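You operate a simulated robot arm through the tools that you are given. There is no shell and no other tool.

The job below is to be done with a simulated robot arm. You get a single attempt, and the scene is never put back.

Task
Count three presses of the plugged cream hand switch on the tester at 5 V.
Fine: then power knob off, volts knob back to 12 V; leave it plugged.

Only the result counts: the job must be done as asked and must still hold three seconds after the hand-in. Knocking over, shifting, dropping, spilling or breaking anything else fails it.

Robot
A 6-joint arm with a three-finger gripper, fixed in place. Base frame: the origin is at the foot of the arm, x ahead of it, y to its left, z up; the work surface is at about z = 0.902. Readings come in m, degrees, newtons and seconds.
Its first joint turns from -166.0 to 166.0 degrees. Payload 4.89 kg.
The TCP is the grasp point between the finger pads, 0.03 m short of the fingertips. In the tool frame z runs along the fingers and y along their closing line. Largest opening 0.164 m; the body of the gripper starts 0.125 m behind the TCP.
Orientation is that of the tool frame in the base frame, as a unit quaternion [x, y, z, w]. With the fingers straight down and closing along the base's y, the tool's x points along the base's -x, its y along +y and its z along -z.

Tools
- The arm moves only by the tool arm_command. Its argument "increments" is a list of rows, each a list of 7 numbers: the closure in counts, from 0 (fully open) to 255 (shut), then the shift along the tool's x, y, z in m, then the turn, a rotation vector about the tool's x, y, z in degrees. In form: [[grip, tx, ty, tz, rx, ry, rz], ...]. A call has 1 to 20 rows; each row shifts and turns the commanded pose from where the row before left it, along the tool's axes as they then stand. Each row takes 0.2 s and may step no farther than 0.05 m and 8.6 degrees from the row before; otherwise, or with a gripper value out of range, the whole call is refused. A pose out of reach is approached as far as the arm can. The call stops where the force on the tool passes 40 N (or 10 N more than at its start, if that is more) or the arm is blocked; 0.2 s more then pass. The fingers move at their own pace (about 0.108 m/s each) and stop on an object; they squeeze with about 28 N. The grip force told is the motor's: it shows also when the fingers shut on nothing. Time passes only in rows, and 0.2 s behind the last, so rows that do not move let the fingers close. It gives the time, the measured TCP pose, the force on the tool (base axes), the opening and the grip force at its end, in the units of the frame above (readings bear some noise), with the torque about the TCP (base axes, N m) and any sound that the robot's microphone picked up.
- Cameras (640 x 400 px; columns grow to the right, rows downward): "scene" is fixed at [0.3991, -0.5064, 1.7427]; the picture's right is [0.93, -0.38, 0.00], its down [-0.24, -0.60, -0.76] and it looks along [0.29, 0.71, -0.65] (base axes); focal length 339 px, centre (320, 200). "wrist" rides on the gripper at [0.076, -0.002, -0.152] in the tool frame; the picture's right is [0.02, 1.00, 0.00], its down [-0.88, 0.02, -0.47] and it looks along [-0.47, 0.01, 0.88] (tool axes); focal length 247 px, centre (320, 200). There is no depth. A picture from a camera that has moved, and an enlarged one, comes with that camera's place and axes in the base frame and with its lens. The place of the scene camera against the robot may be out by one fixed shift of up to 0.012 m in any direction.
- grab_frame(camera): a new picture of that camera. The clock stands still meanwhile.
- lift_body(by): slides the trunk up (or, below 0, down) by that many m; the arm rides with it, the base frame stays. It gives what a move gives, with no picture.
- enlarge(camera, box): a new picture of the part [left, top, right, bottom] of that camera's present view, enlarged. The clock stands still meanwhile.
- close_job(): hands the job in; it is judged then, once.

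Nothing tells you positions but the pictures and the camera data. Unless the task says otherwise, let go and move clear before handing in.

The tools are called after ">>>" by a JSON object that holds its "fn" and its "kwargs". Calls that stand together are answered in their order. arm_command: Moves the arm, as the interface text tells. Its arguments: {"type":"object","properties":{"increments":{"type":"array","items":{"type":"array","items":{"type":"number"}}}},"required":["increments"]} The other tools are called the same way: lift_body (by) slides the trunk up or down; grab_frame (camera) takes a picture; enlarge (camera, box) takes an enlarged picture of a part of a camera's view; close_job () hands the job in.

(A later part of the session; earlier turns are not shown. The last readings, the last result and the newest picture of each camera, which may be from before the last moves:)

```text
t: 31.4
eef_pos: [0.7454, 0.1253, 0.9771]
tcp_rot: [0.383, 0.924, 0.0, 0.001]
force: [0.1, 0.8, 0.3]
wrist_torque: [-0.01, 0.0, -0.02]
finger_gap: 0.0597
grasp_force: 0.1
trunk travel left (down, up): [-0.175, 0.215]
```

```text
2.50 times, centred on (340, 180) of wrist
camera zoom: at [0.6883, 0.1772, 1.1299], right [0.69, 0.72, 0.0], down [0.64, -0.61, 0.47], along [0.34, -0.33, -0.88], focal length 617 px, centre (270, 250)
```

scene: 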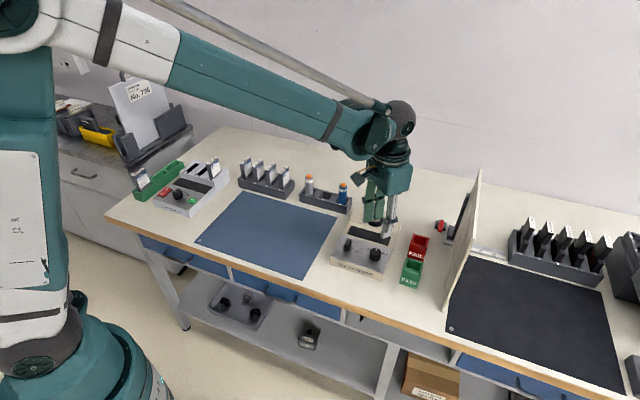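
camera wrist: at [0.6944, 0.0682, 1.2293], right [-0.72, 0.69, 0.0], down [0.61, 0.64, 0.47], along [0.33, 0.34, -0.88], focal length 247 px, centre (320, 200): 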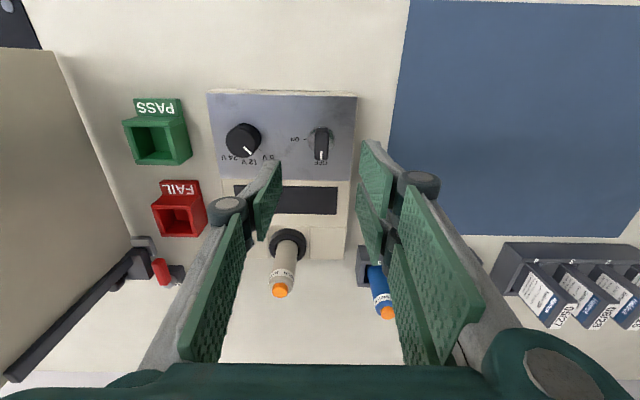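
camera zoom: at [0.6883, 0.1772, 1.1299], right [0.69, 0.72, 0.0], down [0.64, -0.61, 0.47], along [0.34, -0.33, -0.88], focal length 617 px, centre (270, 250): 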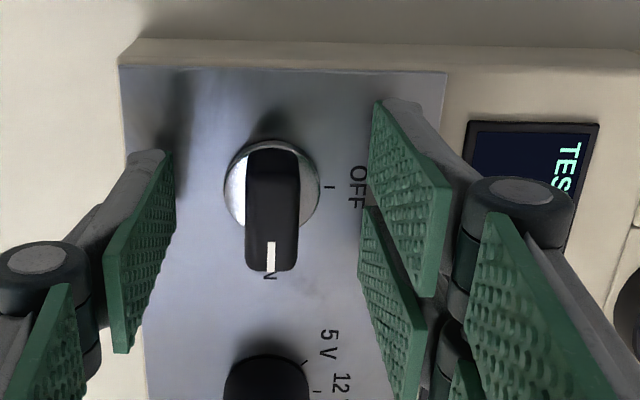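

Power is squarely at ON. Next I'll lift, close the fingers and move above the cream switch's button, then check alignment.

>>> {"fn": "arm_command", "kwargs": {"increments": [[162, 0, 0, -0.02, 0, 0, 0], [162, 0, 0, -0.04, 0, 0, 0], [200, 0, 0, -0.04, 0, 0, 0], [255, 0, 0, -0.04, 0, 0, 0], [255, -0.0113, 0.0385, 0, 0, 0, 0], [255, -0.0113, 0.0385, 0, 0, 0, 0], [255, -0.0113, 0.0385, 0, 0, 0, 0], [255, -0.0113, 0.0385, 0, 0, 0, 0], [255, 0, 0, 0, 0, 0, 0], [255, 0, 0, 0, 0, 0, 0]]}}

>>> {"fn": "grab_frame", "kwargs": {"camera": "wrist"}}

>>> {"fn": "enlarge", "kwargs": {"camera": "wrist", "box": [240, 100, 440, 260]}}

>>> {"fn": "enlarge", "kwargs": {"camera": "scene", "box": [330, 170, 430, 280]}}

```text
t: 33.6
eef_pos: [0.885, 0.201, 1.1192]
tcp_rot: [0.382, 0.924, 0.0, 0.001]
force: [0.8, 0.5, -0.6]
wrist_torque: [-0.03, 0.08, -0.01]
finger_gap: 0.0
grasp_force: 27.7
trunk travel left (down, up): [-0.175, 0.215]
```

```text
taken
camera wrist: at [0.8284, 0.2536, 1.2724], right [0.69, 0.72, 0.0], down [0.64, -0.61, 0.47], along [0.34, -0.33, -0.88], focal length 247 px, centre (320, 200)
```

wrist: 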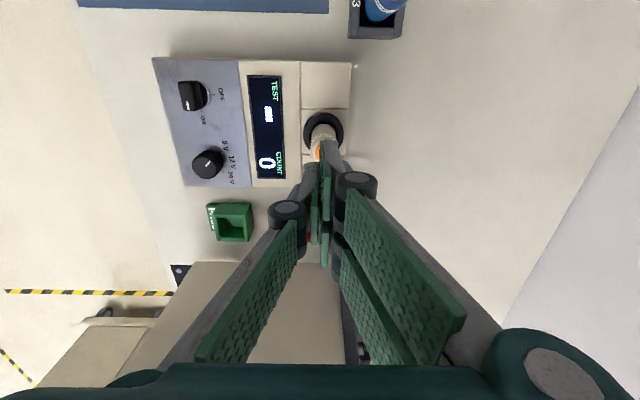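

```text
2.50 times, centred on (340, 180) of wrist
camera zoom: at [0.8284, 0.2536, 1.2724], right [0.69, 0.72, 0.0], down [0.64, -0.61, 0.47], along [0.34, -0.33, -0.88], focal length 617 px, centre (270, 250)
```

zoom: 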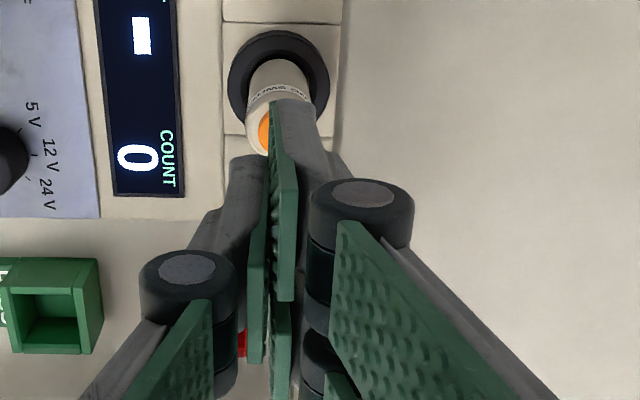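

```text
3.64 times, centred on (380, 225) of scene
camera zoom: at [0.3991, -0.5064, 1.7427], right [0.93, -0.38, 0.0], down [-0.24, -0.6, -0.76], along [0.29, 0.71, -0.65], focal length 1234 px, centre (102, 109)
```

zoom: 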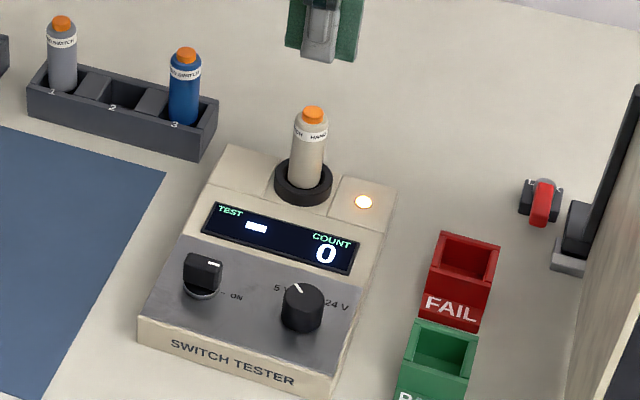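

The button is about 3 mm toward the tool's +y. I'll correct that and come down to about 15 mm above it for a final check.

>>> {"fn": "arm_command", "kwargs": {"increments": [[255, -0.001, 0.003, 0, 0, 0, 0], [255, 0, 0, 0.025, 0, 0, 0], [255, 0, 0, 0.022, 0, 0, 0], [255, 0, 0, 0, 0, 0, 0], [255, 0, 0, 0, 0, 0, 0]]}}

>>> {"fn": "enlarge", "kwargs": {"camera": "wrist", "box": [240, 100, 440, 260]}}

>>> {"fn": "enlarge", "kwargs": {"camera": "scene", "box": [350, 180, 410, 230]}}

```text
t: 34.8
eef_pos: [0.887, 0.2022, 1.0713]
tcp_rot: [0.383, 0.924, 0.0, 0.001]
force: [0.5, 0.1, -0.8]
wrist_torque: [0.01, 0.04, 0.02]
finger_gap: 0.0002
grasp_force: 27.8
trunk travel left (down, up): [-0.175, 0.215]
```

```text
2.50 times, centred on (340, 180) of wrist
camera zoom: at [0.8313, 0.255, 1.2241], right [0.69, 0.72, 0.0], down [0.64, -0.61, 0.47], along [0.34, -0.33, -0.88], focal length 617 px, centre (270, 250)
```

zoom: 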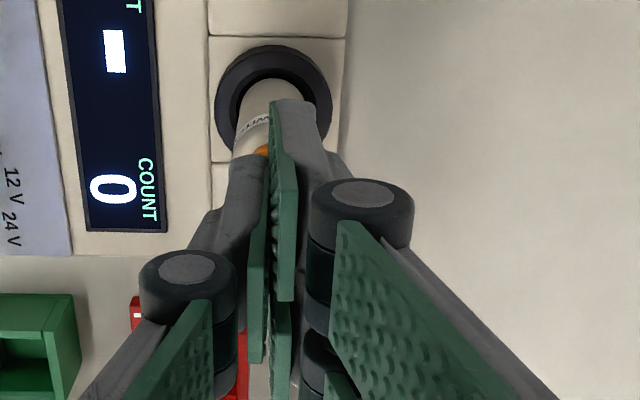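

```text
8.00 times, centred on (380, 205) of scene
camera zoom: at [0.3991, -0.5064, 1.7427], right [0.93, -0.38, 0.0], down [-0.24, -0.6, -0.76], along [0.29, 0.71, -0.65], focal length 2716 px, centre (-160, 160)
```

zoom: 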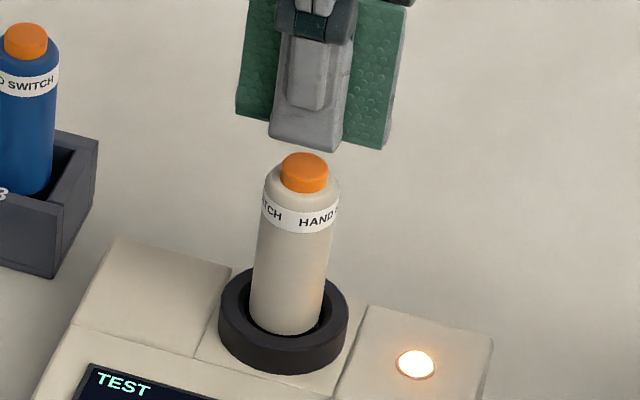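

The closed tips are right above the button. I'll descend slowly and watch for first contact.

>>> {"fn": "arm_command", "kwargs": {"increments": [[255, 0, 0, 0.002, 0, 0, 0], [255, 0, 0, 0.002, 0, 0, 0], [255, 0, 0, 0.002, 0, 0, 0], [255, 0, 0, 0.002, 0, 0, 0], [255, 0, 0, 0, 0, 0, 0]]}}

```text
t: 36.0
eef_pos: [0.8884, 0.2018, 1.0626]
tcp_rot: [0.383, 0.924, 0.0, 0.001]
force: [0.0, 0.2, 0.9]
wrist_torque: [-0.01, 0.0, -0.03]
finger_gap: 0.0002
grasp_force: 28.1
trunk travel left (down, up): [-0.175, 0.215]
```

>>> {"fn": "arm_command", "kwargs": {"increments": [[255, 0, 0, 0.001, 0, 0, 0], [255, 0, 0, 0.001, 0, 0, 0], [255, 0, 0, 0.001, 0, 0, 0], [255, 0, 0, 0, 0, 0, 0]]}}

>>> {"fn": "enlarge", "kwargs": {"camera": "scene", "box": [350, 180, 410, 230]}}

```text
t: 37.0
eef_pos: [0.8878, 0.2017, 1.0597]
tcp_rot: [0.382, 0.924, 0.0, 0.001]
force: [-0.5, 0.2, -0.2]
wrist_torque: [0.01, 0.0, 0.01]
finger_gap: 0.0001
grasp_force: 28.2
trunk travel left (down, up): [-0.175, 0.215]
```

```text
8.00 times, centred on (380, 205) of scene
camera zoom: at [0.3991, -0.5064, 1.7427], right [0.93, -0.38, 0.0], down [-0.24, -0.6, -0.76], along [0.29, 0.71, -0.65], focal length 2716 px, centre (-160, 160)
```

zoom: 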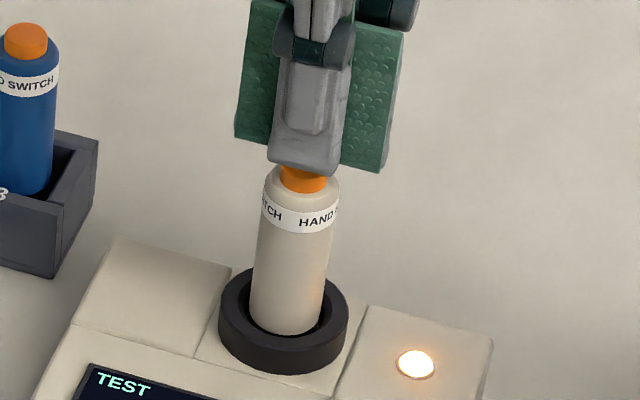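

No contact yet at TCP z 1.060. Continuing in small steps.

>>> {"fn": "arm_command", "kwargs": {"increments": [[255, 0, 0, 0.001, 0, 0, 0], [255, 0, 0, 0.001, 0, 0, 0], [255, 0, 0, 0, 0, 0, 0]]}}

```text
t: 37.8
eef_pos: [0.89, 0.2018, 1.0575]
tcp_rot: [0.383, 0.924, 0.0, 0.001]
force: [-0.4, -0.3, -0.3]
wrist_torque: [-0.03, 0.02, 0.0]
finger_gap: 0.0
grasp_force: 28.1
trunk travel left (down, up): [-0.175, 0.215]
```

>>> {"fn": "arm_command", "kwargs": {"increments": [[255, 0, 0, 0.001, 0, 0, 0], [255, 0, 0, 0.001, 0, 0, 0], [255, 0, 0, 0, 0, 0, 0]]}}

```text
t: 38.6
eef_pos: [0.8883, 0.2032, 1.0555]
tcp_rot: [0.382, 0.924, -0.001, 0.001]
force: [0.2, 0.4, -0.5]
wrist_torque: [0.01, -0.01, -0.02]
finger_gap: 0.0001
grasp_force: 28.2
trunk travel left (down, up): [-0.175, 0.215]
```

>>> {"fn": "arm_command", "kwargs": {"increments": [[255, 0, 0, 0.001, 0, 0, 0], [255, 0, 0, 0.001, 0, 0, 0], [255, 0, 0, 0, 0, 0, 0]]}}

>>> {"fn": "enlarge", "kwargs": {"camera": "scene", "box": [330, 180, 430, 260]}}

>>> {"fn": "enlarge", "kwargs": {"camera": "wrist", "box": [240, 100, 440, 260]}}

```text
t: 39.4
eef_pos: [0.8871, 0.202, 1.0546]
tcp_rot: [0.382, 0.924, 0.0, 0.0]
force: [0.3, -0.5, 0.1]
wrist_torque: [-0.04, -0.01, -0.03]
finger_gap: 0.0001
grasp_force: 27.4
trunk travel left (down, up): [-0.175, 0.215]
```

```text
5.00 times, centred on (380, 220) of scene
camera zoom: at [0.3991, -0.5064, 1.7427], right [0.93, -0.38, 0.0], down [-0.24, -0.6, -0.76], along [0.29, 0.71, -0.65], focal length 1697 px, centre (20, 100)
```

zoom: 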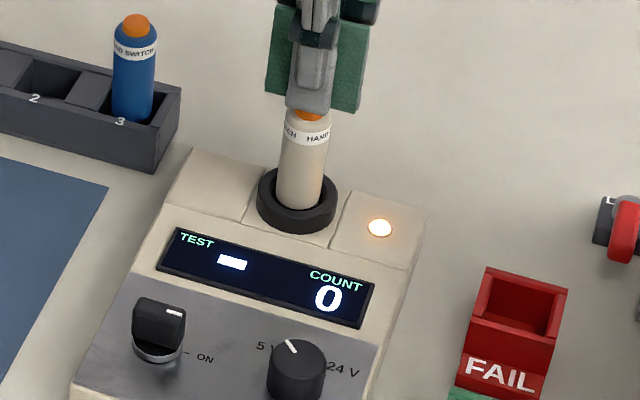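

```text
2.50 times, centred on (340, 180) of wrist
camera zoom: at [0.8316, 0.2555, 1.2068], right [0.69, 0.72, 0.0], down [0.64, -0.61, 0.47], along [0.34, -0.33, -0.88], focal length 617 px, centre (270, 250)
```

zoom: 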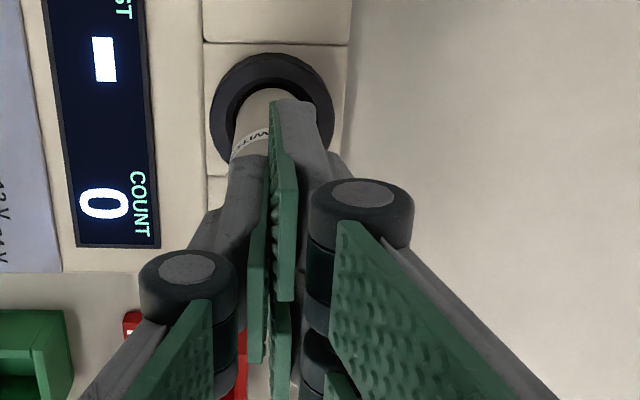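

Tips are almost on the button, still no force. Continuing 1 mm at a time.

>>> {"fn": "arm_command", "kwargs": {"increments": [[255, 0, 0, 0.001, 0, 0, 0], [255, 0, 0, 0.001, 0, 0, 0], [255, 0, 0, 0, 0, 0, 0]]}}

```text
t: 40.2
eef_pos: [0.8872, 0.2027, 1.0534]
tcp_rot: [0.384, 0.924, 0.0, 0.001]
force: [0.1, 0.1, 0.0]
wrist_torque: [0.0, -0.02, 0.02]
finger_gap: 0.0061
grasp_force: 28.0
trunk travel left (down, up): [-0.175, 0.215]
heard: click
```

A click was heard, but the finger gap opened slightly. Let me look at the display and the tips.

>>> {"fn": "enlarge", "kwargs": {"camera": "scene", "box": [330, 180, 430, 260]}}

>>> {"fn": "enlarge", "kwargs": {"camera": "scene", "box": [355, 180, 405, 220]}}

>>> {"fn": "enlarge", "kwargs": {"camera": "wrist", "box": [240, 100, 440, 260]}}

```text
5.00 times, centred on (380, 220) of scene
camera zoom: at [0.3991, -0.5064, 1.7427], right [0.93, -0.38, 0.0], down [-0.24, -0.6, -0.76], along [0.29, 0.71, -0.65], focal length 1697 px, centre (20, 100)
```

zoom: 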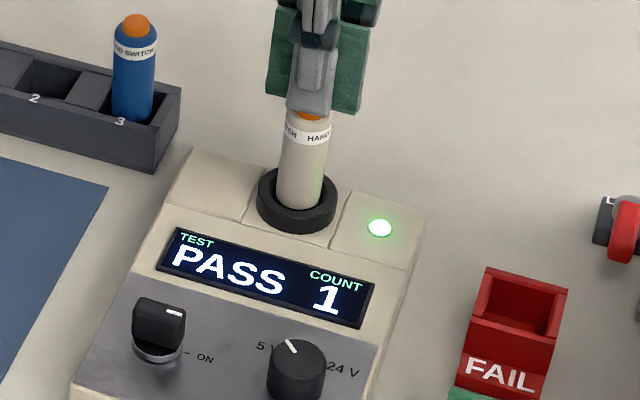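

```text
10.00 times, centred on (380, 200) of scene
camera zoom: at [0.3991, -0.5064, 1.7427], right [0.93, -0.38, 0.0], down [-0.24, -0.6, -0.76], along [0.29, 0.71, -0.65], focal length 3394 px, centre (-280, 200)
```

zoom: 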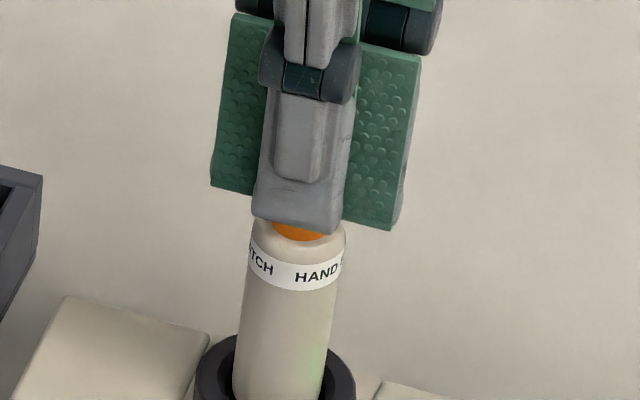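

```text
2.50 times, centred on (340, 180) of wrist
camera zoom: at [0.8324, 0.2558, 1.2049], right [0.69, 0.72, 0.0], down [0.64, -0.61, 0.47], along [0.34, -0.33, -0.88], focal length 617 px, centre (270, 250)
```

zoom: 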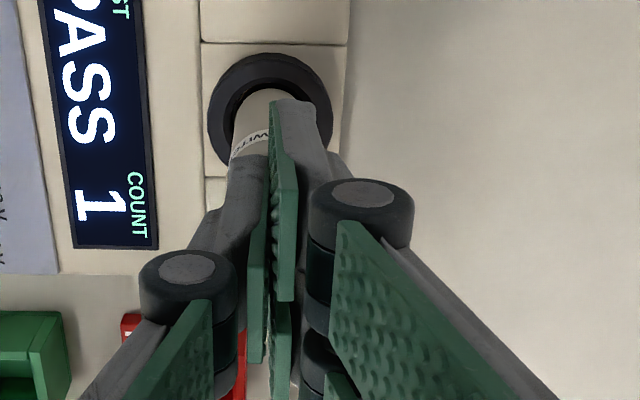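

COUNT 1 and PASS with the lamp green. I'll lift about 6 mm to release the button and check the count stays at 1.

>>> {"fn": "arm_command", "kwargs": {"increments": [[255, 0, 0, -0.002, 0, 0, 0], [255, 0, 0, -0.002, 0, 0, 0], [255, 0, 0, -0.002, 0, 0, 0], [255, 0, 0, -0.002, 0, 0, 0], [255, 0, 0, 0, 0, 0, 0]]}}

>>> {"fn": "enlarge", "kwargs": {"camera": "scene", "box": [330, 180, 430, 260]}}

```text
t: 41.4
eef_pos: [0.8895, 0.2018, 1.06]
tcp_rot: [0.383, 0.924, -0.001, 0.0]
force: [-0.1, 0.2, -0.7]
wrist_torque: [0.01, 0.0, 0.0]
finger_gap: 0.0
grasp_force: 28.3
trunk travel left (down, up): [-0.175, 0.215]
```

```text
5.00 times, centred on (380, 220) of scene
camera zoom: at [0.3991, -0.5064, 1.7427], right [0.93, -0.38, 0.0], down [-0.24, -0.6, -0.76], along [0.29, 0.71, -0.65], focal length 1697 px, centre (20, 100)
```

zoom: 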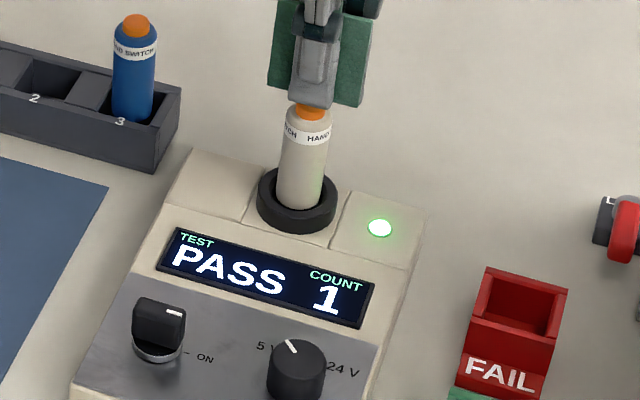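

Released cleanly, count still 1. Second press: same descent.

>>> {"fn": "arm_command", "kwargs": {"increments": [[255, 0, 0, 0.002, 0, 0, 0], [255, 0, 0, 0.002, 0, 0, 0], [255, 0, 0, 0.002, 0, 0, 0], [255, 0, 0, 0.001, 0, 0, 0], [255, 0, 0, 0.001, 0, 0, 0], [255, 0, 0, 0, 0, 0, 0]]}}

>>> {"fn": "enlarge", "kwargs": {"camera": "scene", "box": [330, 180, 430, 260]}}

```text
t: 42.8
eef_pos: [0.8885, 0.2017, 1.0523]
tcp_rot: [0.382, 0.924, -0.001, 0.001]
force: [-0.4, 0.3, 2.2]
wrist_torque: [0.0, -0.01, -0.01]
finger_gap: 0.0061
grasp_force: 28.3
trunk travel left (down, up): [-0.175, 0.215]
heard: click
```

```text
5.00 times, centred on (380, 220) of scene
camera zoom: at [0.3991, -0.5064, 1.7427], right [0.93, -0.38, 0.0], down [-0.24, -0.6, -0.76], along [0.29, 0.71, -0.65], focal length 1697 px, centre (20, 100)
```

zoom: 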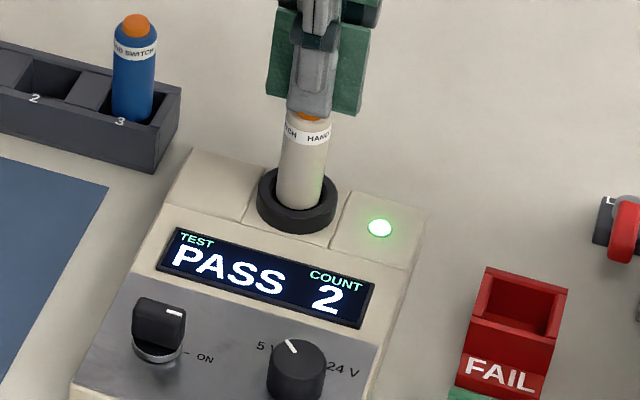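

COUNT 2. Releasing by lifting 8 mm, then pressing a third time after a check.

>>> {"fn": "arm_command", "kwargs": {"increments": [[255, 0, 0, -0.002, 0, 0, 0], [255, 0, 0, -0.002, 0, 0, 0], [255, 0, 0, -0.002, 0, 0, 0], [255, 0, 0, -0.002, 0, 0, 0], [255, 0, 0, 0, 0, 0, 0]]}}

>>> {"fn": "enlarge", "kwargs": {"camera": "scene", "box": [330, 180, 430, 260]}}

```text
t: 44.0
eef_pos: [0.8879, 0.2021, 1.0592]
tcp_rot: [0.383, 0.924, 0.0, 0.001]
force: [0.5, 0.5, 0.0]
wrist_torque: [-0.01, 0.03, -0.02]
finger_gap: 0.0
grasp_force: 28.0
trunk travel left (down, up): [-0.175, 0.215]
```

```text
5.00 times, centred on (380, 220) of scene
camera zoom: at [0.3991, -0.5064, 1.7427], right [0.93, -0.38, 0.0], down [-0.24, -0.6, -0.76], along [0.29, 0.71, -0.65], focal length 1697 px, centre (20, 100)
```

zoom: 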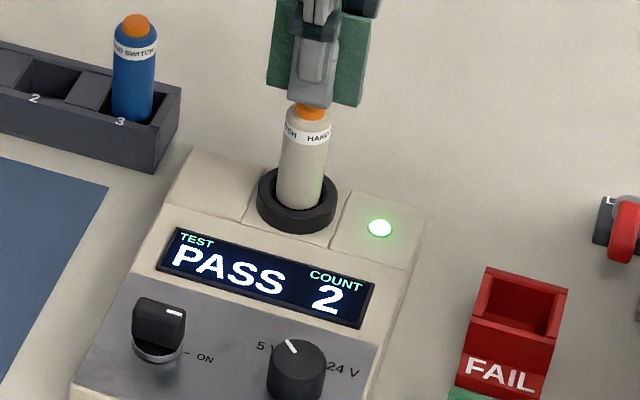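

Count holds at 2 with the button released. Third press now.

>>> {"fn": "arm_command", "kwargs": {"increments": [[255, 0, 0, 0.002, 0, 0, 0], [255, 0, 0, 0.002, 0, 0, 0], [255, 0, 0, 0.002, 0, 0, 0], [255, 0, 0, 0.001, 0, 0, 0], [255, 0, 0, 0.001, 0, 0, 0], [255, 0, 0, 0, 0, 0, 0]]}}

>>> {"fn": "enlarge", "kwargs": {"camera": "scene", "box": [330, 180, 430, 260]}}

```text
t: 45.4
eef_pos: [0.8884, 0.2029, 1.0521]
tcp_rot: [0.382, 0.924, 0.0, 0.0]
force: [-1.8, 0.3, 2.4]
wrist_torque: [0.0, 0.0, -0.04]
finger_gap: 0.0059
grasp_force: 27.7
trunk travel left (down, up): [-0.175, 0.215]
heard: click
```

```text
5.00 times, centred on (380, 220) of scene
camera zoom: at [0.3991, -0.5064, 1.7427], right [0.93, -0.38, 0.0], down [-0.24, -0.6, -0.76], along [0.29, 0.71, -0.65], focal length 1697 px, centre (20, 100)
```

zoom: 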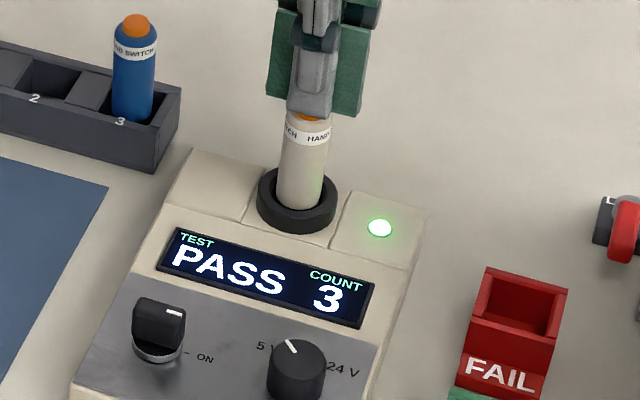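

COUNT 3, PASS. I'll lift off straight up, return above the power knob and open the fingers there.

>>> {"fn": "arm_command", "kwargs": {"increments": [[255, 0, 0, -0.002, 0, 0, 0], [255, 0, 0, -0.004, 0, 0, 0], [255, 0, 0, -0.02, 0, 0, 0], [255, 0, 0, -0.048, 0, 0, 0], [255, 0.01155, -0.03925, 0, 0, 0, 0], [255, 0.01155, -0.03925, 0, 0, 0, 0], [255, 0.01155, -0.03925, 0, 0, 0, 0], [200, 0.01155, -0.03925, 0, 0, 0, 0], [162, 0, 0, 0, 0, 0, 0], [162, 0, 0, 0.04, 0, 0, 0], [162, 0, 0, 0, 0, 0, 0]]}}

>>> {"fn": "grab_frame", "kwargs": {"camera": "wrist"}}

>>> {"fn": "enlarge", "kwargs": {"camera": "wrist", "box": [220, 60, 420, 220]}}

>>> {"fn": "enlarge", "kwargs": {"camera": "scene", "box": [330, 180, 430, 280]}}

```text
t: 47.8
eef_pos: [0.7427, 0.1246, 1.0841]
tcp_rot: [0.383, 0.924, 0.0, 0.001]
force: [-1.4, -0.5, 0.5]
wrist_torque: [0.02, 0.03, 0.02]
finger_gap: 0.06
grasp_force: 0.1
trunk travel left (down, up): [-0.175, 0.215]
```

```text
taken
camera wrist: at [0.687, 0.1775, 1.2365], right [0.69, 0.72, 0.0], down [0.64, -0.61, 0.47], along [0.34, -0.33, -0.88], focal length 247 px, centre (320, 200)
```

wrist: 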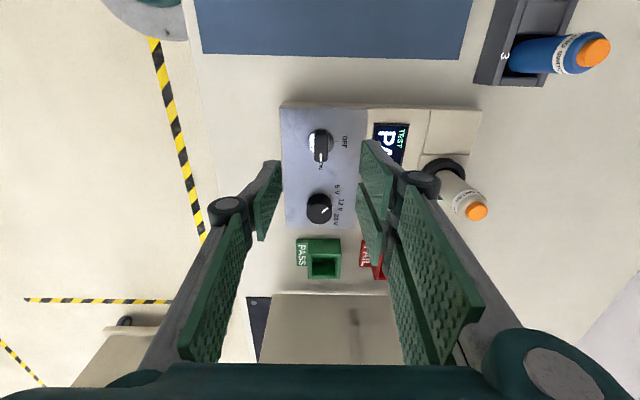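

```text
2.50 times, centred on (320, 140) of wrist
camera zoom: at [0.687, 0.1775, 1.2365], right [0.69, 0.72, 0.0], down [0.64, -0.61, 0.47], along [0.34, -0.33, -0.88], focal length 617 px, centre (320, 350)
```

zoom: 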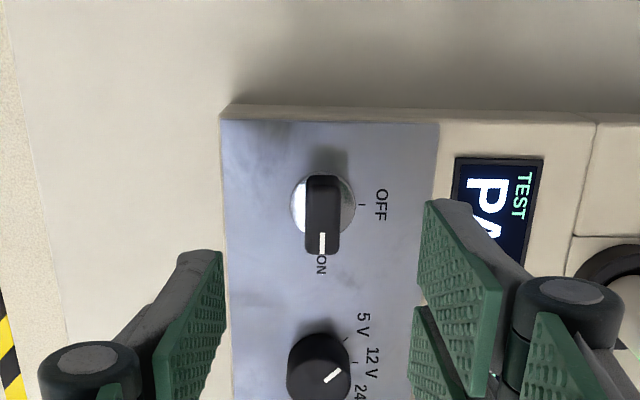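

```text
4.00 times, centred on (380, 230) of scene
camera zoom: at [0.3991, -0.5064, 1.7427], right [0.93, -0.38, 0.0], down [-0.24, -0.6, -0.76], along [0.29, 0.71, -0.65], focal length 1358 px, centre (80, 80)
```

zoom: 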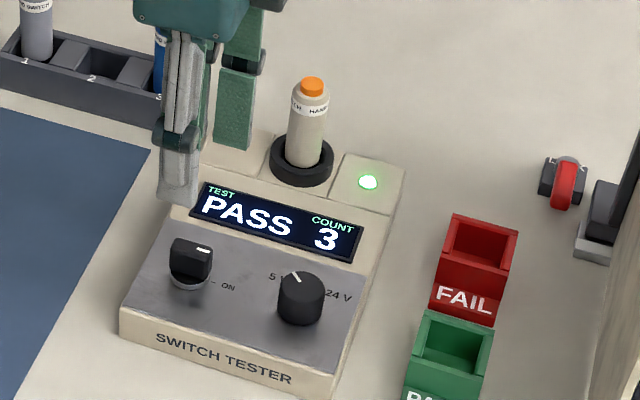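

Still COUNT 3, and the power bar is centred under the tool. Descending around it and closing loosely.

>>> {"fn": "arm_command", "kwargs": {"increments": [[162, 0, 0, 0.035, 0, 0, 0], [162, 0, 0, 0.035, 0, 0, 0], [162, 0, 0, 0.02, 0, 0, 0], [162, 0, 0, 0.014, 0, 0, 0], [162, 0, 0, 0, 0, 0, 0], [200, 0, 0, 0, 0, 0, 0], [215, 0, 0, 0, 0, 0, 0]]}}

>>> {"fn": "enlarge", "kwargs": {"camera": "wrist", "box": [240, 100, 440, 260]}}

```text
t: 49.4
eef_pos: [0.7437, 0.1246, 0.9817]
tcp_rot: [0.383, 0.924, -0.001, 0.001]
force: [0.3, 0.1, -0.4]
wrist_torque: [0.02, 0.01, -0.02]
finger_gap: 0.0257
grasp_force: 0.0
trunk travel left (down, up): [-0.175, 0.215]
```

```text
2.50 times, centred on (340, 180) of wrist
camera zoom: at [0.6877, 0.1765, 1.1341], right [0.69, 0.72, 0.0], down [0.64, -0.61, 0.47], along [0.34, -0.33, -0.88], focal length 617 px, centre (270, 250)
```

zoom: 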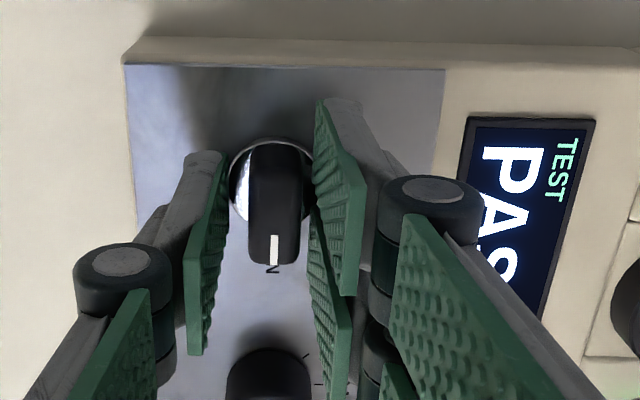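

Bar is within 1 mm of centre. Trimming, lowering 3 mm, closing loosely and turning counter-clockwise 30°.

>>> {"fn": "arm_command", "kwargs": {"increments": [[215, 0, 0.0008, 0.003, 0, 0, 0], [228, 0, 0, 0, 0, 0, 0], [228, 0, 0, 0, 0, 0, -5], [228, 0, 0, 0, 0, 0, -5], [228, 0, 0, 0, 0, 0, -5], [228, 0, 0, 0, 0, 0, -5], [228, 0, 0, 0, 0, 0, -5], [228, 0, 0, 0, 0, 0, -5], [228, 0, 0, 0, 0, 0, 0]]}}

>>> {"fn": "enlarge", "kwargs": {"camera": "wrist", "box": [240, 100, 440, 260]}}

```text
t: 51.4
eef_pos: [0.7445, 0.1248, 0.9785]
tcp_rot: [0.13, 0.992, -0.001, 0.001]
force: [-0.6, -1.3, 0.9]
wrist_torque: [-0.01, 0.03, -0.03]
finger_gap: 0.0177
grasp_force: 0.5
trunk travel left (down, up): [-0.175, 0.215]
```

```text
2.50 times, centred on (340, 180) of wrist
camera zoom: at [0.6703, 0.142, 1.1312], right [0.24, 0.97, 0.0], down [0.86, -0.21, 0.47], along [0.46, -0.11, -0.88], focal length 617 px, centre (270, 250)
```

zoom: 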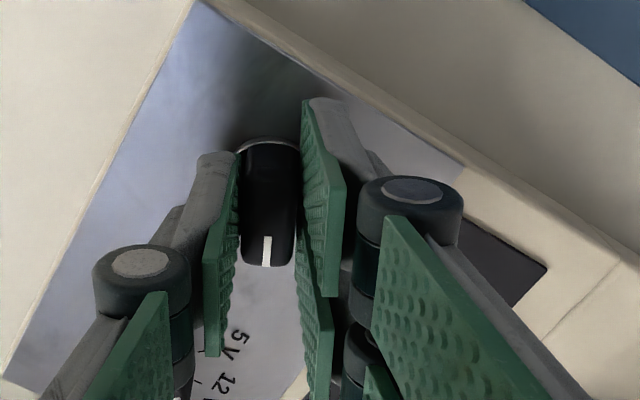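

Following well, yaw −15°, the display has gone dark. Continuing 30° more.

>>> {"fn": "arm_command", "kwargs": {"increments": [[228, 0.001, -0.0004, 0, 0, 0, 0], [228, 0, 0, 0, 0, 0, -5], [228, 0, 0, 0, 0, 0, -5], [228, 0, 0, 0, 0, 0, -5], [228, 0, 0, 0, 0, 0, -5], [228, 0, 0, 0, 0, 0, -5], [228, 0, 0, 0, 0, 0, -5], [228, 0, 0, 0, 0, 0, 0]]}}

>>> {"fn": "enlarge", "kwargs": {"camera": "wrist", "box": [240, 100, 440, 260]}}

>>> {"fn": "enlarge", "kwargs": {"camera": "scene", "box": [330, 180, 430, 280]}}

```text
t: 53.2
eef_pos: [0.744, 0.1237, 0.9789]
tcp_rot: [-0.132, 0.991, -0.001, 0.001]
force: [-0.1, -0.1, -0.3]
wrist_torque: [0.0, 0.0, 0.0]
finger_gap: 0.0179
grasp_force: 0.5
trunk travel left (down, up): [-0.175, 0.215]
```

```text
2.50 times, centred on (340, 180) of wrist
camera zoom: at [0.6701, 0.1017, 1.1313], right [-0.28, 0.96, 0.0], down [0.84, 0.25, 0.47], along [0.46, 0.13, -0.88], focal length 617 px, centre (270, 250)
```

zoom: 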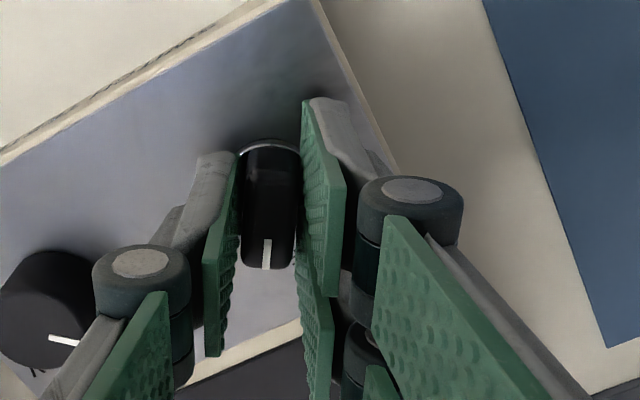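

```text
4.00 times, centred on (380, 230) of scene
camera zoom: at [0.3991, -0.5064, 1.7427], right [0.93, -0.38, 0.0], down [-0.24, -0.6, -0.76], along [0.29, 0.71, -0.65], focal length 1358 px, centre (80, 80)
```

zoom: 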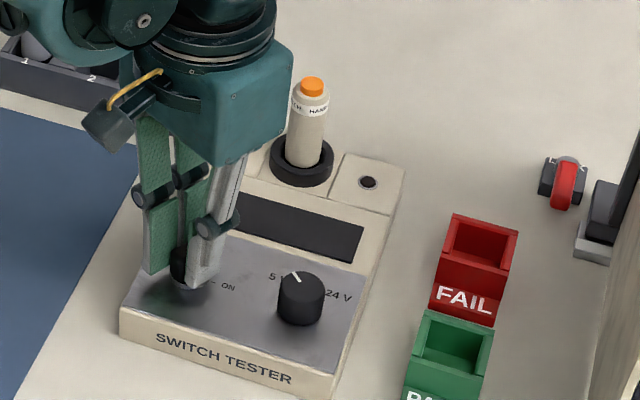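

Display and lamp are off; 30° more brings the knob fully to OFF.

>>> {"fn": "arm_command", "kwargs": {"increments": [[228, 0, -0.0004, 0, 0, 0, 0], [228, 0, 0, 0, 0, 0, -5], [228, 0, 0, 0, 0, 0, -5], [228, 0, 0, 0, 0, 0, -5], [228, 0, 0, 0, 0, 0, -5], [228, 0, 0, 0, 0, 0, -5], [228, 0, 0, 0, 0, 0, -5], [228, 0, 0, 0, 0, 0, 0]]}}

>>> {"fn": "enlarge", "kwargs": {"camera": "wrist", "box": [240, 100, 440, 260]}}

```text
t: 55.0
eef_pos: [0.7443, 0.1237, 0.9789]
tcp_rot: [-0.384, 0.923, -0.001, 0.001]
force: [1.3, -6.2, 1.6]
wrist_torque: [-0.18, -0.06, -0.09]
finger_gap: 0.0197
grasp_force: 2.6
trunk travel left (down, up): [-0.175, 0.215]
```

```text
2.50 times, centred on (340, 180) of wrist
camera zoom: at [0.6907, 0.0691, 1.1318], right [-0.72, 0.69, 0.0], down [0.61, 0.64, 0.47], along [0.33, 0.34, -0.88], focal length 617 px, centre (270, 250)
```

zoom: 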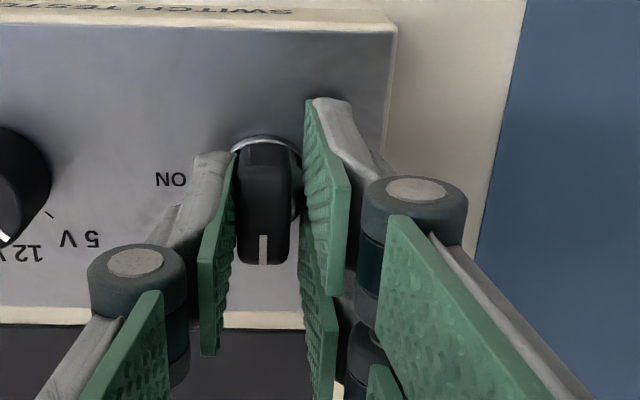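

The bar is nearly at OFF, 1.5 mm to the −y side. I'll centre, squeeze briefly to square it, then open and lift.

>>> {"fn": "arm_command", "kwargs": {"increments": [[228, 0, -0.0014, 0, 0, 0, 0], [240, 0, 0, 0, 0, 0, 0], [240, 0, 0, 0, 0, 0, 0], [222, 0, 0, 0, 0, 0, 0], [200, 0, 0, 0, 0, 0, 0], [162, 0, 0, 0, 0, 0, 0], [162, 0, 0, 0, 0, 0, 0], [162, 0, 0, -0.03, 0, 0, 0], [162, 0, 0, -0.04, 0, 0, 0], [162, 0, 0, -0.04, 0, 0, 0], [162, 0, 0, 0, 0, 0, 0]]}}

>>> {"fn": "enlarge", "kwargs": {"camera": "wrist", "box": [200, 60, 400, 220]}}

>>> {"fn": "enlarge", "kwargs": {"camera": "scene", "box": [330, 180, 430, 280]}}

```text
t: 57.4
eef_pos: [0.745, 0.1225, 1.0933]
tcp_rot: [-0.383, 0.924, 0.0, 0.0]
force: [0.1, -0.2, 0.0]
wrist_torque: [0.03, -0.09, 0.0]
finger_gap: 0.0597
grasp_force: 0.0
trunk travel left (down, up): [-0.175, 0.215]
```

```text
2.50 times, centred on (300, 140) of wrist
camera zoom: at [0.6912, 0.0675, 1.2451], right [-0.72, 0.69, 0.0], down [0.61, 0.64, 0.47], along [0.33, 0.34, -0.88], focal length 617 px, centre (370, 350)
```

zoom: 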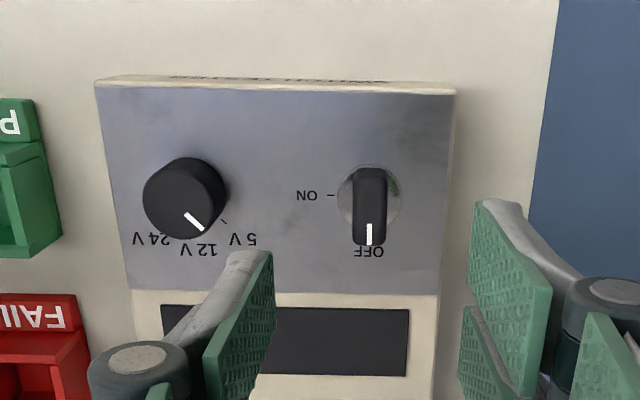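

```text
4.00 times, centred on (380, 230) of scene
camera zoom: at [0.3991, -0.5064, 1.7427], right [0.93, -0.38, 0.0], down [-0.24, -0.6, -0.76], along [0.29, 0.71, -0.65], focal length 1358 px, centre (80, 80)
```

zoom: 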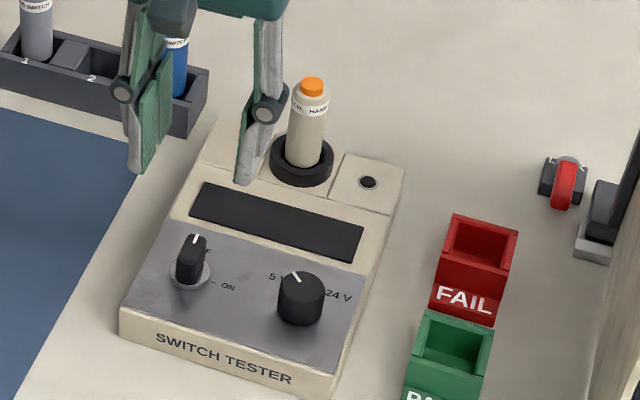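

Power is OFF (pointer on the OFF tick). Now above the volts knob, still at yaw 45°, then descend around it.

>>> {"fn": "arm_command", "kwargs": {"increments": [[162, 0, -0.0441, 0, 0, 0, 0], [162, 0, -0.0441, 0, 0, 0, 0], [162, 0, 0, 0.035, 0, 0, 0], [162, 0, 0, 0.035, 0, 0, 0], [162, 0, 0, 0.02, 0, 0, 0], [162, 0, 0, 0.015, 0, 0, 0], [162, 0, 0, 0.01, 0, 0, 0], [162, 0, 0, 0, 0, 0, 0], [190, 0, 0, 0, 0, 0, 0], [190, 0, 0, 0, 0, 0, 0]]}}

>>> {"fn": "enlarge", "kwargs": {"camera": "wrist", "box": [240, 100, 440, 260]}}

>>> {"fn": "enlarge", "kwargs": {"camera": "scene", "box": [330, 215, 400, 275]}}

```text
t: 59.6
eef_pos: [0.8095, 0.0601, 0.975]
tcp_rot: [-0.382, 0.924, -0.001, 0.0]
force: [0.5, -0.3, 0.5]
wrist_torque: [0.02, 0.01, 0.02]
finger_gap: 0.0421
grasp_force: 0.0
trunk travel left (down, up): [-0.175, 0.215]
```

```text
2.50 times, centred on (340, 180) of wrist
camera zoom: at [0.7563, 0.0051, 1.1271], right [-0.72, 0.69, 0.0], down [0.61, 0.64, 0.47], along [0.33, 0.34, -0.88], focal length 617 px, centre (270, 250)
```

zoom: 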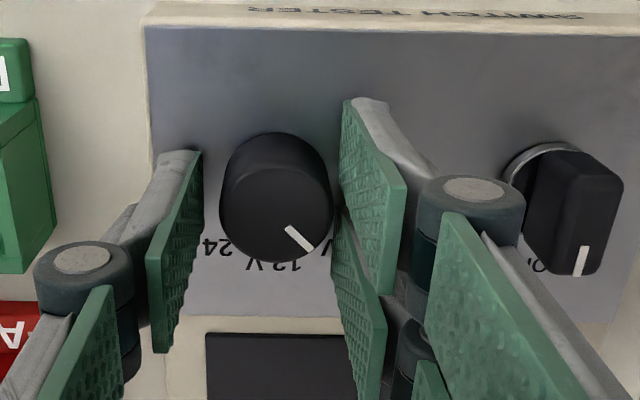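

```text
6.67 times, centred on (365, 245) of scene
camera zoom: at [0.3991, -0.5064, 1.7427], right [0.93, -0.38, 0.0], down [-0.24, -0.6, -0.76], along [0.29, 0.71, -0.65], focal length 2263 px, centre (20, -100)
```

zoom: 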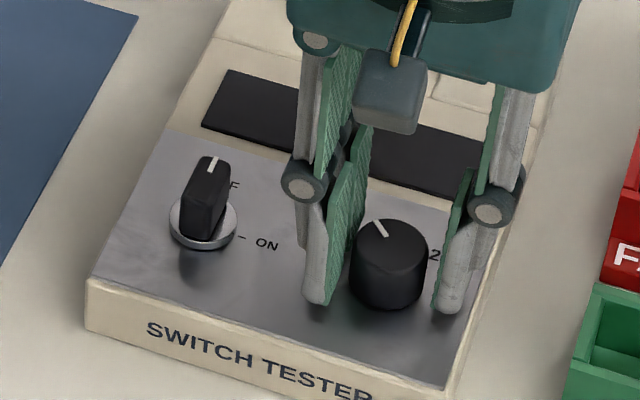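

Knob is within about 1 mm of centre. Trimming, then gripping lightly and starting the 45° clockwise turn back to 12 V.

>>> {"fn": "arm_command", "kwargs": {"increments": [[190, 0, 0.0011, 0, 0, 0, 0], [205, 0, 0, 0, 0, 0, 0], [220, 0, 0, 0, 0, 0, 0], [220, 0, 0, 0, 0, 0, 0], [220, 0, 0, 0, 0, 0, 0]]}}

```text
t: 60.8
eef_pos: [0.8084, 0.0617, 0.9743]
tcp_rot: [-0.382, 0.924, 0.0, 0.0]
force: [-2.5, 1.8, -0.1]
wrist_torque: [0.07, 0.08, 0.01]
finger_gap: 0.0327
grasp_force: 44.6
trunk travel left (down, up): [-0.175, 0.215]
```

Gripped with almost no side load. Turning 15° first.

>>> {"fn": "arm_command", "kwargs": {"increments": [[220, 0, 0, 0, 0, 0, 3.75], [220, 0, 0, 0, 0, 0, 3.75], [220, 0, 0, 0, 0, 0, 3.75], [220, 0, 0, 0, 0, 0, 0]]}}

```text
t: 61.8
eef_pos: [0.8079, 0.0618, 0.9739]
tcp_rot: [-0.291, 0.957, -0.001, 0.002]
force: [10.5, 3.7, 3.3]
wrist_torque: [0.16, -0.39, 0.02]
finger_gap: 0.033
grasp_force: 44.7
trunk travel left (down, up): [-0.175, 0.215]
```

>>> {"fn": "arm_command", "kwargs": {"increments": [[220, -0.0003, -0.0002, 0, 0, 0, 0], [220, 0, 0, 0, 0, 0, 3.75], [220, 0, 0, 0, 0, 0, 3.75], [220, 0, 0, 0, 0, 0, 3.75], [220, 0, 0, 0, 0, 0, 0]]}}

```text
t: 63.0
eef_pos: [0.8072, 0.0608, 0.9741]
tcp_rot: [-0.195, 0.981, 0.0, 0.001]
force: [19.7, 8.8, 20.1]
wrist_torque: [0.39, -0.51, 0.03]
finger_gap: 0.0329
grasp_force: 45.4
trunk travel left (down, up): [-0.175, 0.215]
```

Load is rising mildly at 22.5°; trimming by under a millimetre before continuing.

>>> {"fn": "arm_command", "kwargs": {"increments": [[220, -0.0007, 0.0003, -0.0004, 0, 0, 0], [220, 0, 0, 0, 0, 0, 0]]}}

```text
t: 63.6
eef_pos: [0.8082, 0.06, 0.9741]
tcp_rot: [-0.195, 0.981, 0.0, -0.001]
force: [10.9, 6.9, 2.5]
wrist_torque: [0.25, -0.53, 0.0]
finger_gap: 0.0328
grasp_force: 44.8
trunk travel left (down, up): [-0.175, 0.215]
```

>>> {"fn": "arm_command", "kwargs": {"increments": [[220, -0.0004, 0.0003, 0, 0, 0, 0], [220, 0, 0, 0, 0, 0, 3.75], [220, 0, 0, 0, 0, 0, 3.75], [220, 0, 0, 0, 0, 0, 3.75], [220, 0, 0, 0, 0, 0, 0]]}}

```text
t: 64.8
eef_pos: [0.8075, 0.0606, 0.9744]
tcp_rot: [-0.098, 0.995, -0.001, 0.0]
force: [-11.7, -12.8, -26.2]
wrist_torque: [-0.6, 0.38, 0.02]
finger_gap: 0.0328
grasp_force: 45.0
trunk travel left (down, up): [-0.175, 0.215]
```

>>> {"fn": "arm_command", "kwargs": {"increments": [[220, 0.0004, -0.0007, 0.0006, 0, 0, 0], [220, 0, 0, 0, 0, 0, 0]]}}

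```text
t: 65.4
eef_pos: [0.8077, 0.0597, 0.9734]
tcp_rot: [-0.099, 0.995, 0.0, 0.0]
force: [-11.7, -9.0, -18.5]
wrist_torque: [-0.29, 0.51, 0.0]
finger_gap: 0.0327
grasp_force: 45.6
trunk travel left (down, up): [-0.175, 0.215]
```

>>> {"fn": "arm_command", "kwargs": {"increments": [[220, 0.0004, -0.0004, 0.0005, 0, 0, 0], [220, 0, 0, 0, 0, 0, 3.75], [220, 0, 0, 0, 0, 0, 3.75], [220, 0, 0, 0, 0, 0, 3.75], [220, 0, 0, 0, 0, 0, 0]]}}

>>> {"fn": "enlarge", "kwargs": {"camera": "wrist", "box": [240, 100, 440, 260]}}

>>> {"fn": "enlarge", "kwargs": {"camera": "scene", "box": [330, 215, 400, 275]}}

```text
t: 66.6
eef_pos: [0.8081, 0.0605, 0.9736]
tcp_rot: [0.0, 1.0, -0.001, 0.001]
force: [-5.5, 4.2, 6.1]
wrist_torque: [0.21, 0.42, -0.02]
finger_gap: 0.033
grasp_force: 45.4
trunk travel left (down, up): [-0.175, 0.215]
```

```text
2.50 times, centred on (340, 180) of wrist
camera zoom: at [0.7309, 0.0593, 1.1266], right [-0.02, 1.0, 0.0], down [0.88, 0.02, 0.47], along [0.47, 0.01, -0.88], focal length 617 px, centre (270, 250)
```

zoom: 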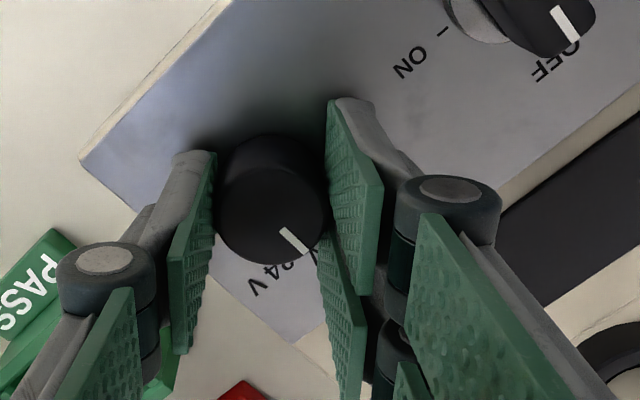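

```text
6.67 times, centred on (365, 245) of scene
camera zoom: at [0.3991, -0.5064, 1.7427], right [0.93, -0.38, 0.0], down [-0.24, -0.6, -0.76], along [0.29, 0.71, -0.65], focal length 2263 px, centre (20, -100)
```

zoom: 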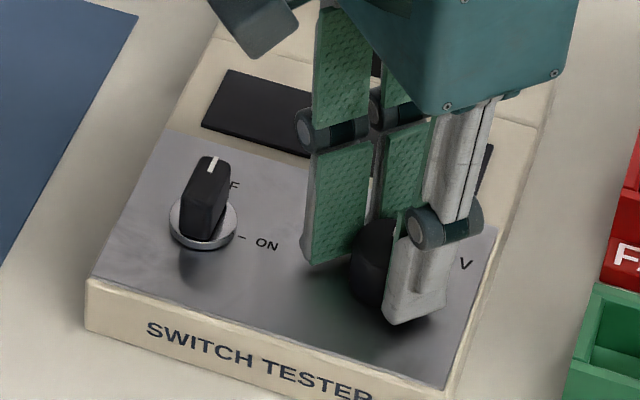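

The volts knob is back at about 12 V. Releasing gently and lifting to verify.

>>> {"fn": "arm_command", "kwargs": {"increments": [[195, 0, 0, 0, 0, 0, 0], [180, 0, 0, 0, 0, 0, 0], [162, 0, 0, 0, 0, 0, 0], [162, 0, 0, 0, 0, 0, 0], [162, 0, 0, -0.02, 0, 0, 0], [162, 0, 0, -0.04, 0, 0, 0], [162, 0, 0, -0.04, 0, 0, 0], [162, 0, 0, -0.04, 0, 0, 0], [162, 0, 0, -0.04, 0, 0, 0], [162, 0.02, 0, -0.03, 0, 0, 0], [162, 0, 0, 0, 0, 0, 0]]}}

>>> {"fn": "grab_frame", "kwargs": {"camera": "wrist"}}

>>> {"fn": "enlarge", "kwargs": {"camera": "scene", "box": [330, 215, 400, 275]}}

>>> {"fn": "enlarge", "kwargs": {"camera": "wrist", "box": [260, 70, 420, 190]}}

>>> {"fn": "grab_frame", "kwargs": {"camera": "scene"}}

```text
t: 69.0
eef_pos: [0.7843, 0.0651, 1.1812]
tcp_rot: [0.0, 1.0, -0.001, 0.0]
force: [-0.2, 0.3, 0.7]
wrist_torque: [0.02, -0.06, 0.03]
finger_gap: 0.0601
grasp_force: 0.0
trunk travel left (down, up): [-0.175, 0.215]
```

```text
taken
camera wrist: at [0.7072, 0.0626, 1.3336], right [-0.02, 1.0, 0.0], down [0.88, 0.02, 0.47], along [0.47, 0.01, -0.88], focal length 247 px, centre (320, 200)
```

wrist: 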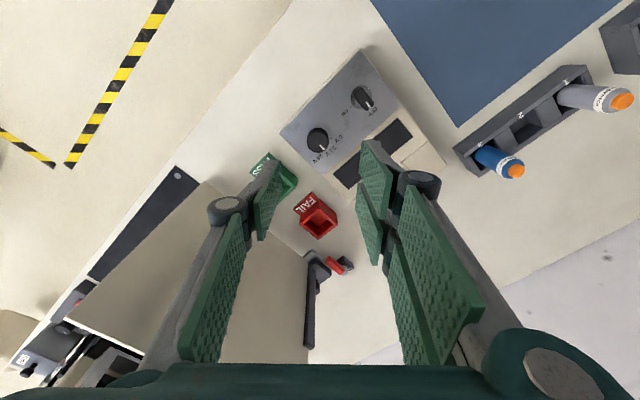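

```text
6.67 times, centred on (365, 245) of scene
camera zoom: at [0.3991, -0.5064, 1.7427], right [0.93, -0.38, 0.0], down [-0.24, -0.6, -0.76], along [0.29, 0.71, -0.65], focal length 2263 px, centre (20, -100)
```

zoom: 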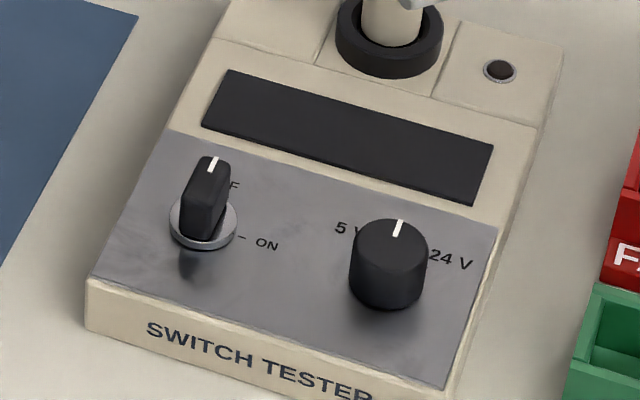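

```text
3.33 times, centred on (340, 130) of wrist
camera zoom: at [0.7072, 0.0626, 1.3336], right [-0.02, 1.0, 0.0], down [0.88, 0.02, 0.47], along [0.47, 0.01, -0.88], focal length 823 px, centre (253, 433)
```

zoom: 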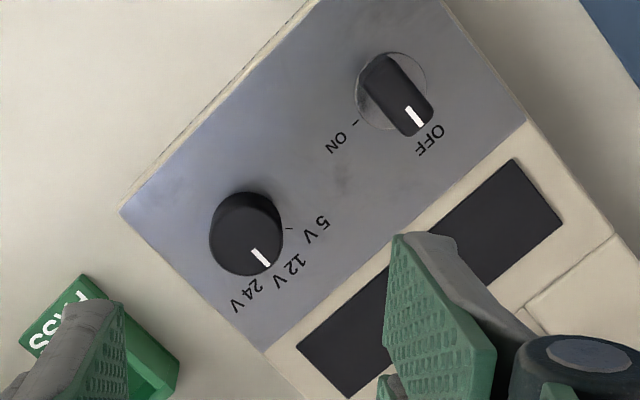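

```text
taken
```

scene: 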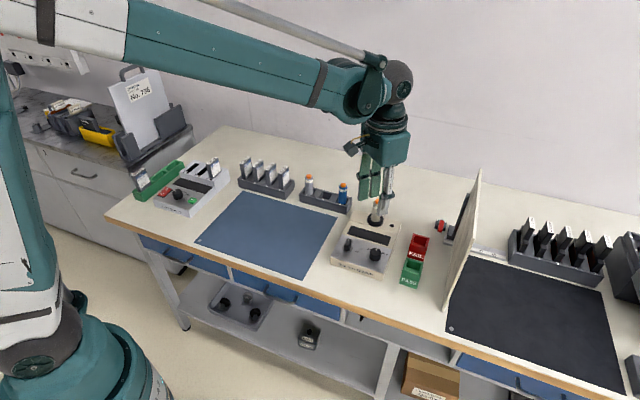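

Both knobs look right (OFF, 12 V), the switch is still plugged in. I'll take the same overhead view as before to confirm the pointer angles precisely.

>>> {"fn": "arm_command", "kwargs": {"increments": [[162, 0, 0, 0, 0, 0, -7.5], [162, 0, 0, 0, 0, 0, -7.5], [162, 0, 0, 0, 0, 0, -7.5], [162, 0, 0, 0, 0, 0, -7.5], [162, 0, 0, 0, 0, 0, -7.5], [162, 0, 0, 0, 0, 0, -7.5], [162, -0.031, 0.0057, 0.01, 0, 0, 0], [162, -0.031, 0.0057, 0.01, 0, 0, 0], [162, -0.031, 0.0057, 0.01, 0, 0, 0], [162, 0, 0, 0, 0, 0, 0]]}}

>>> {"fn": "enlarge", "kwargs": {"camera": "wrist", "box": [256, 14, 400, 114]}}

>>> {"fn": "enlarge", "kwargs": {"camera": "wrist", "box": [256, 104, 400, 224]}}

```text
t: 71.2
eef_pos: [0.8415, 0.1408, 1.1531]
tcp_rot: [-0.383, 0.924, -0.001, 0.001]
force: [0.0, 0.4, -0.3]
wrist_torque: [-0.07, 0.09, -0.02]
finger_gap: 0.06
grasp_force: 0.1
trunk travel left (down, up): [-0.175, 0.215]
```

```text
4.00 times, centred on (328, 64) of wrist
camera zoom: at [0.7881, 0.0851, 1.3058], right [-0.72, 0.69, 0.0], down [0.61, 0.64, 0.47], along [0.33, 0.34, -0.88], focal length 988 px, centre (288, 744)
```

zoom: 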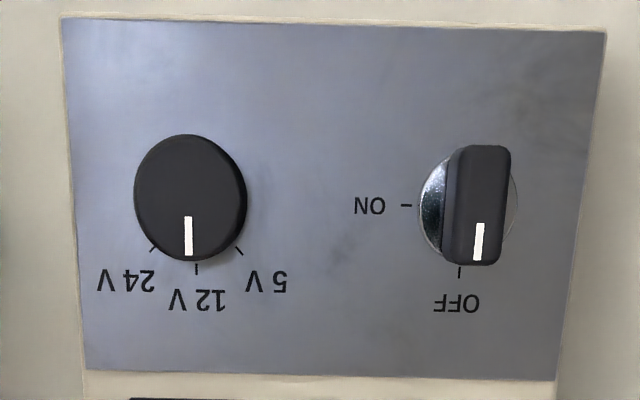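

```text
3.33 times, centred on (328, 164) of wrist
camera zoom: at [0.7881, 0.0851, 1.3058], right [-0.72, 0.69, 0.0], down [0.61, 0.64, 0.47], along [0.33, 0.34, -0.88], focal length 823 px, centre (293, 320)
```

zoom: 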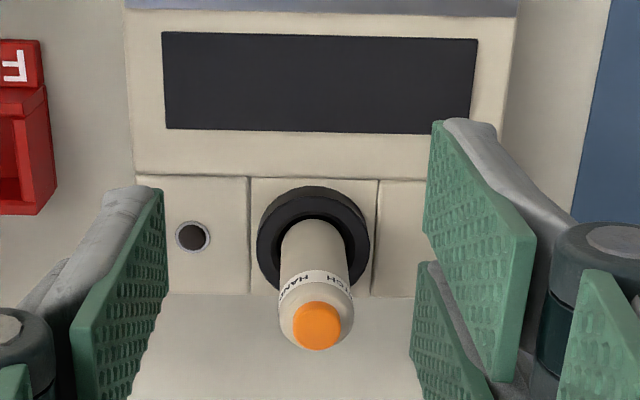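

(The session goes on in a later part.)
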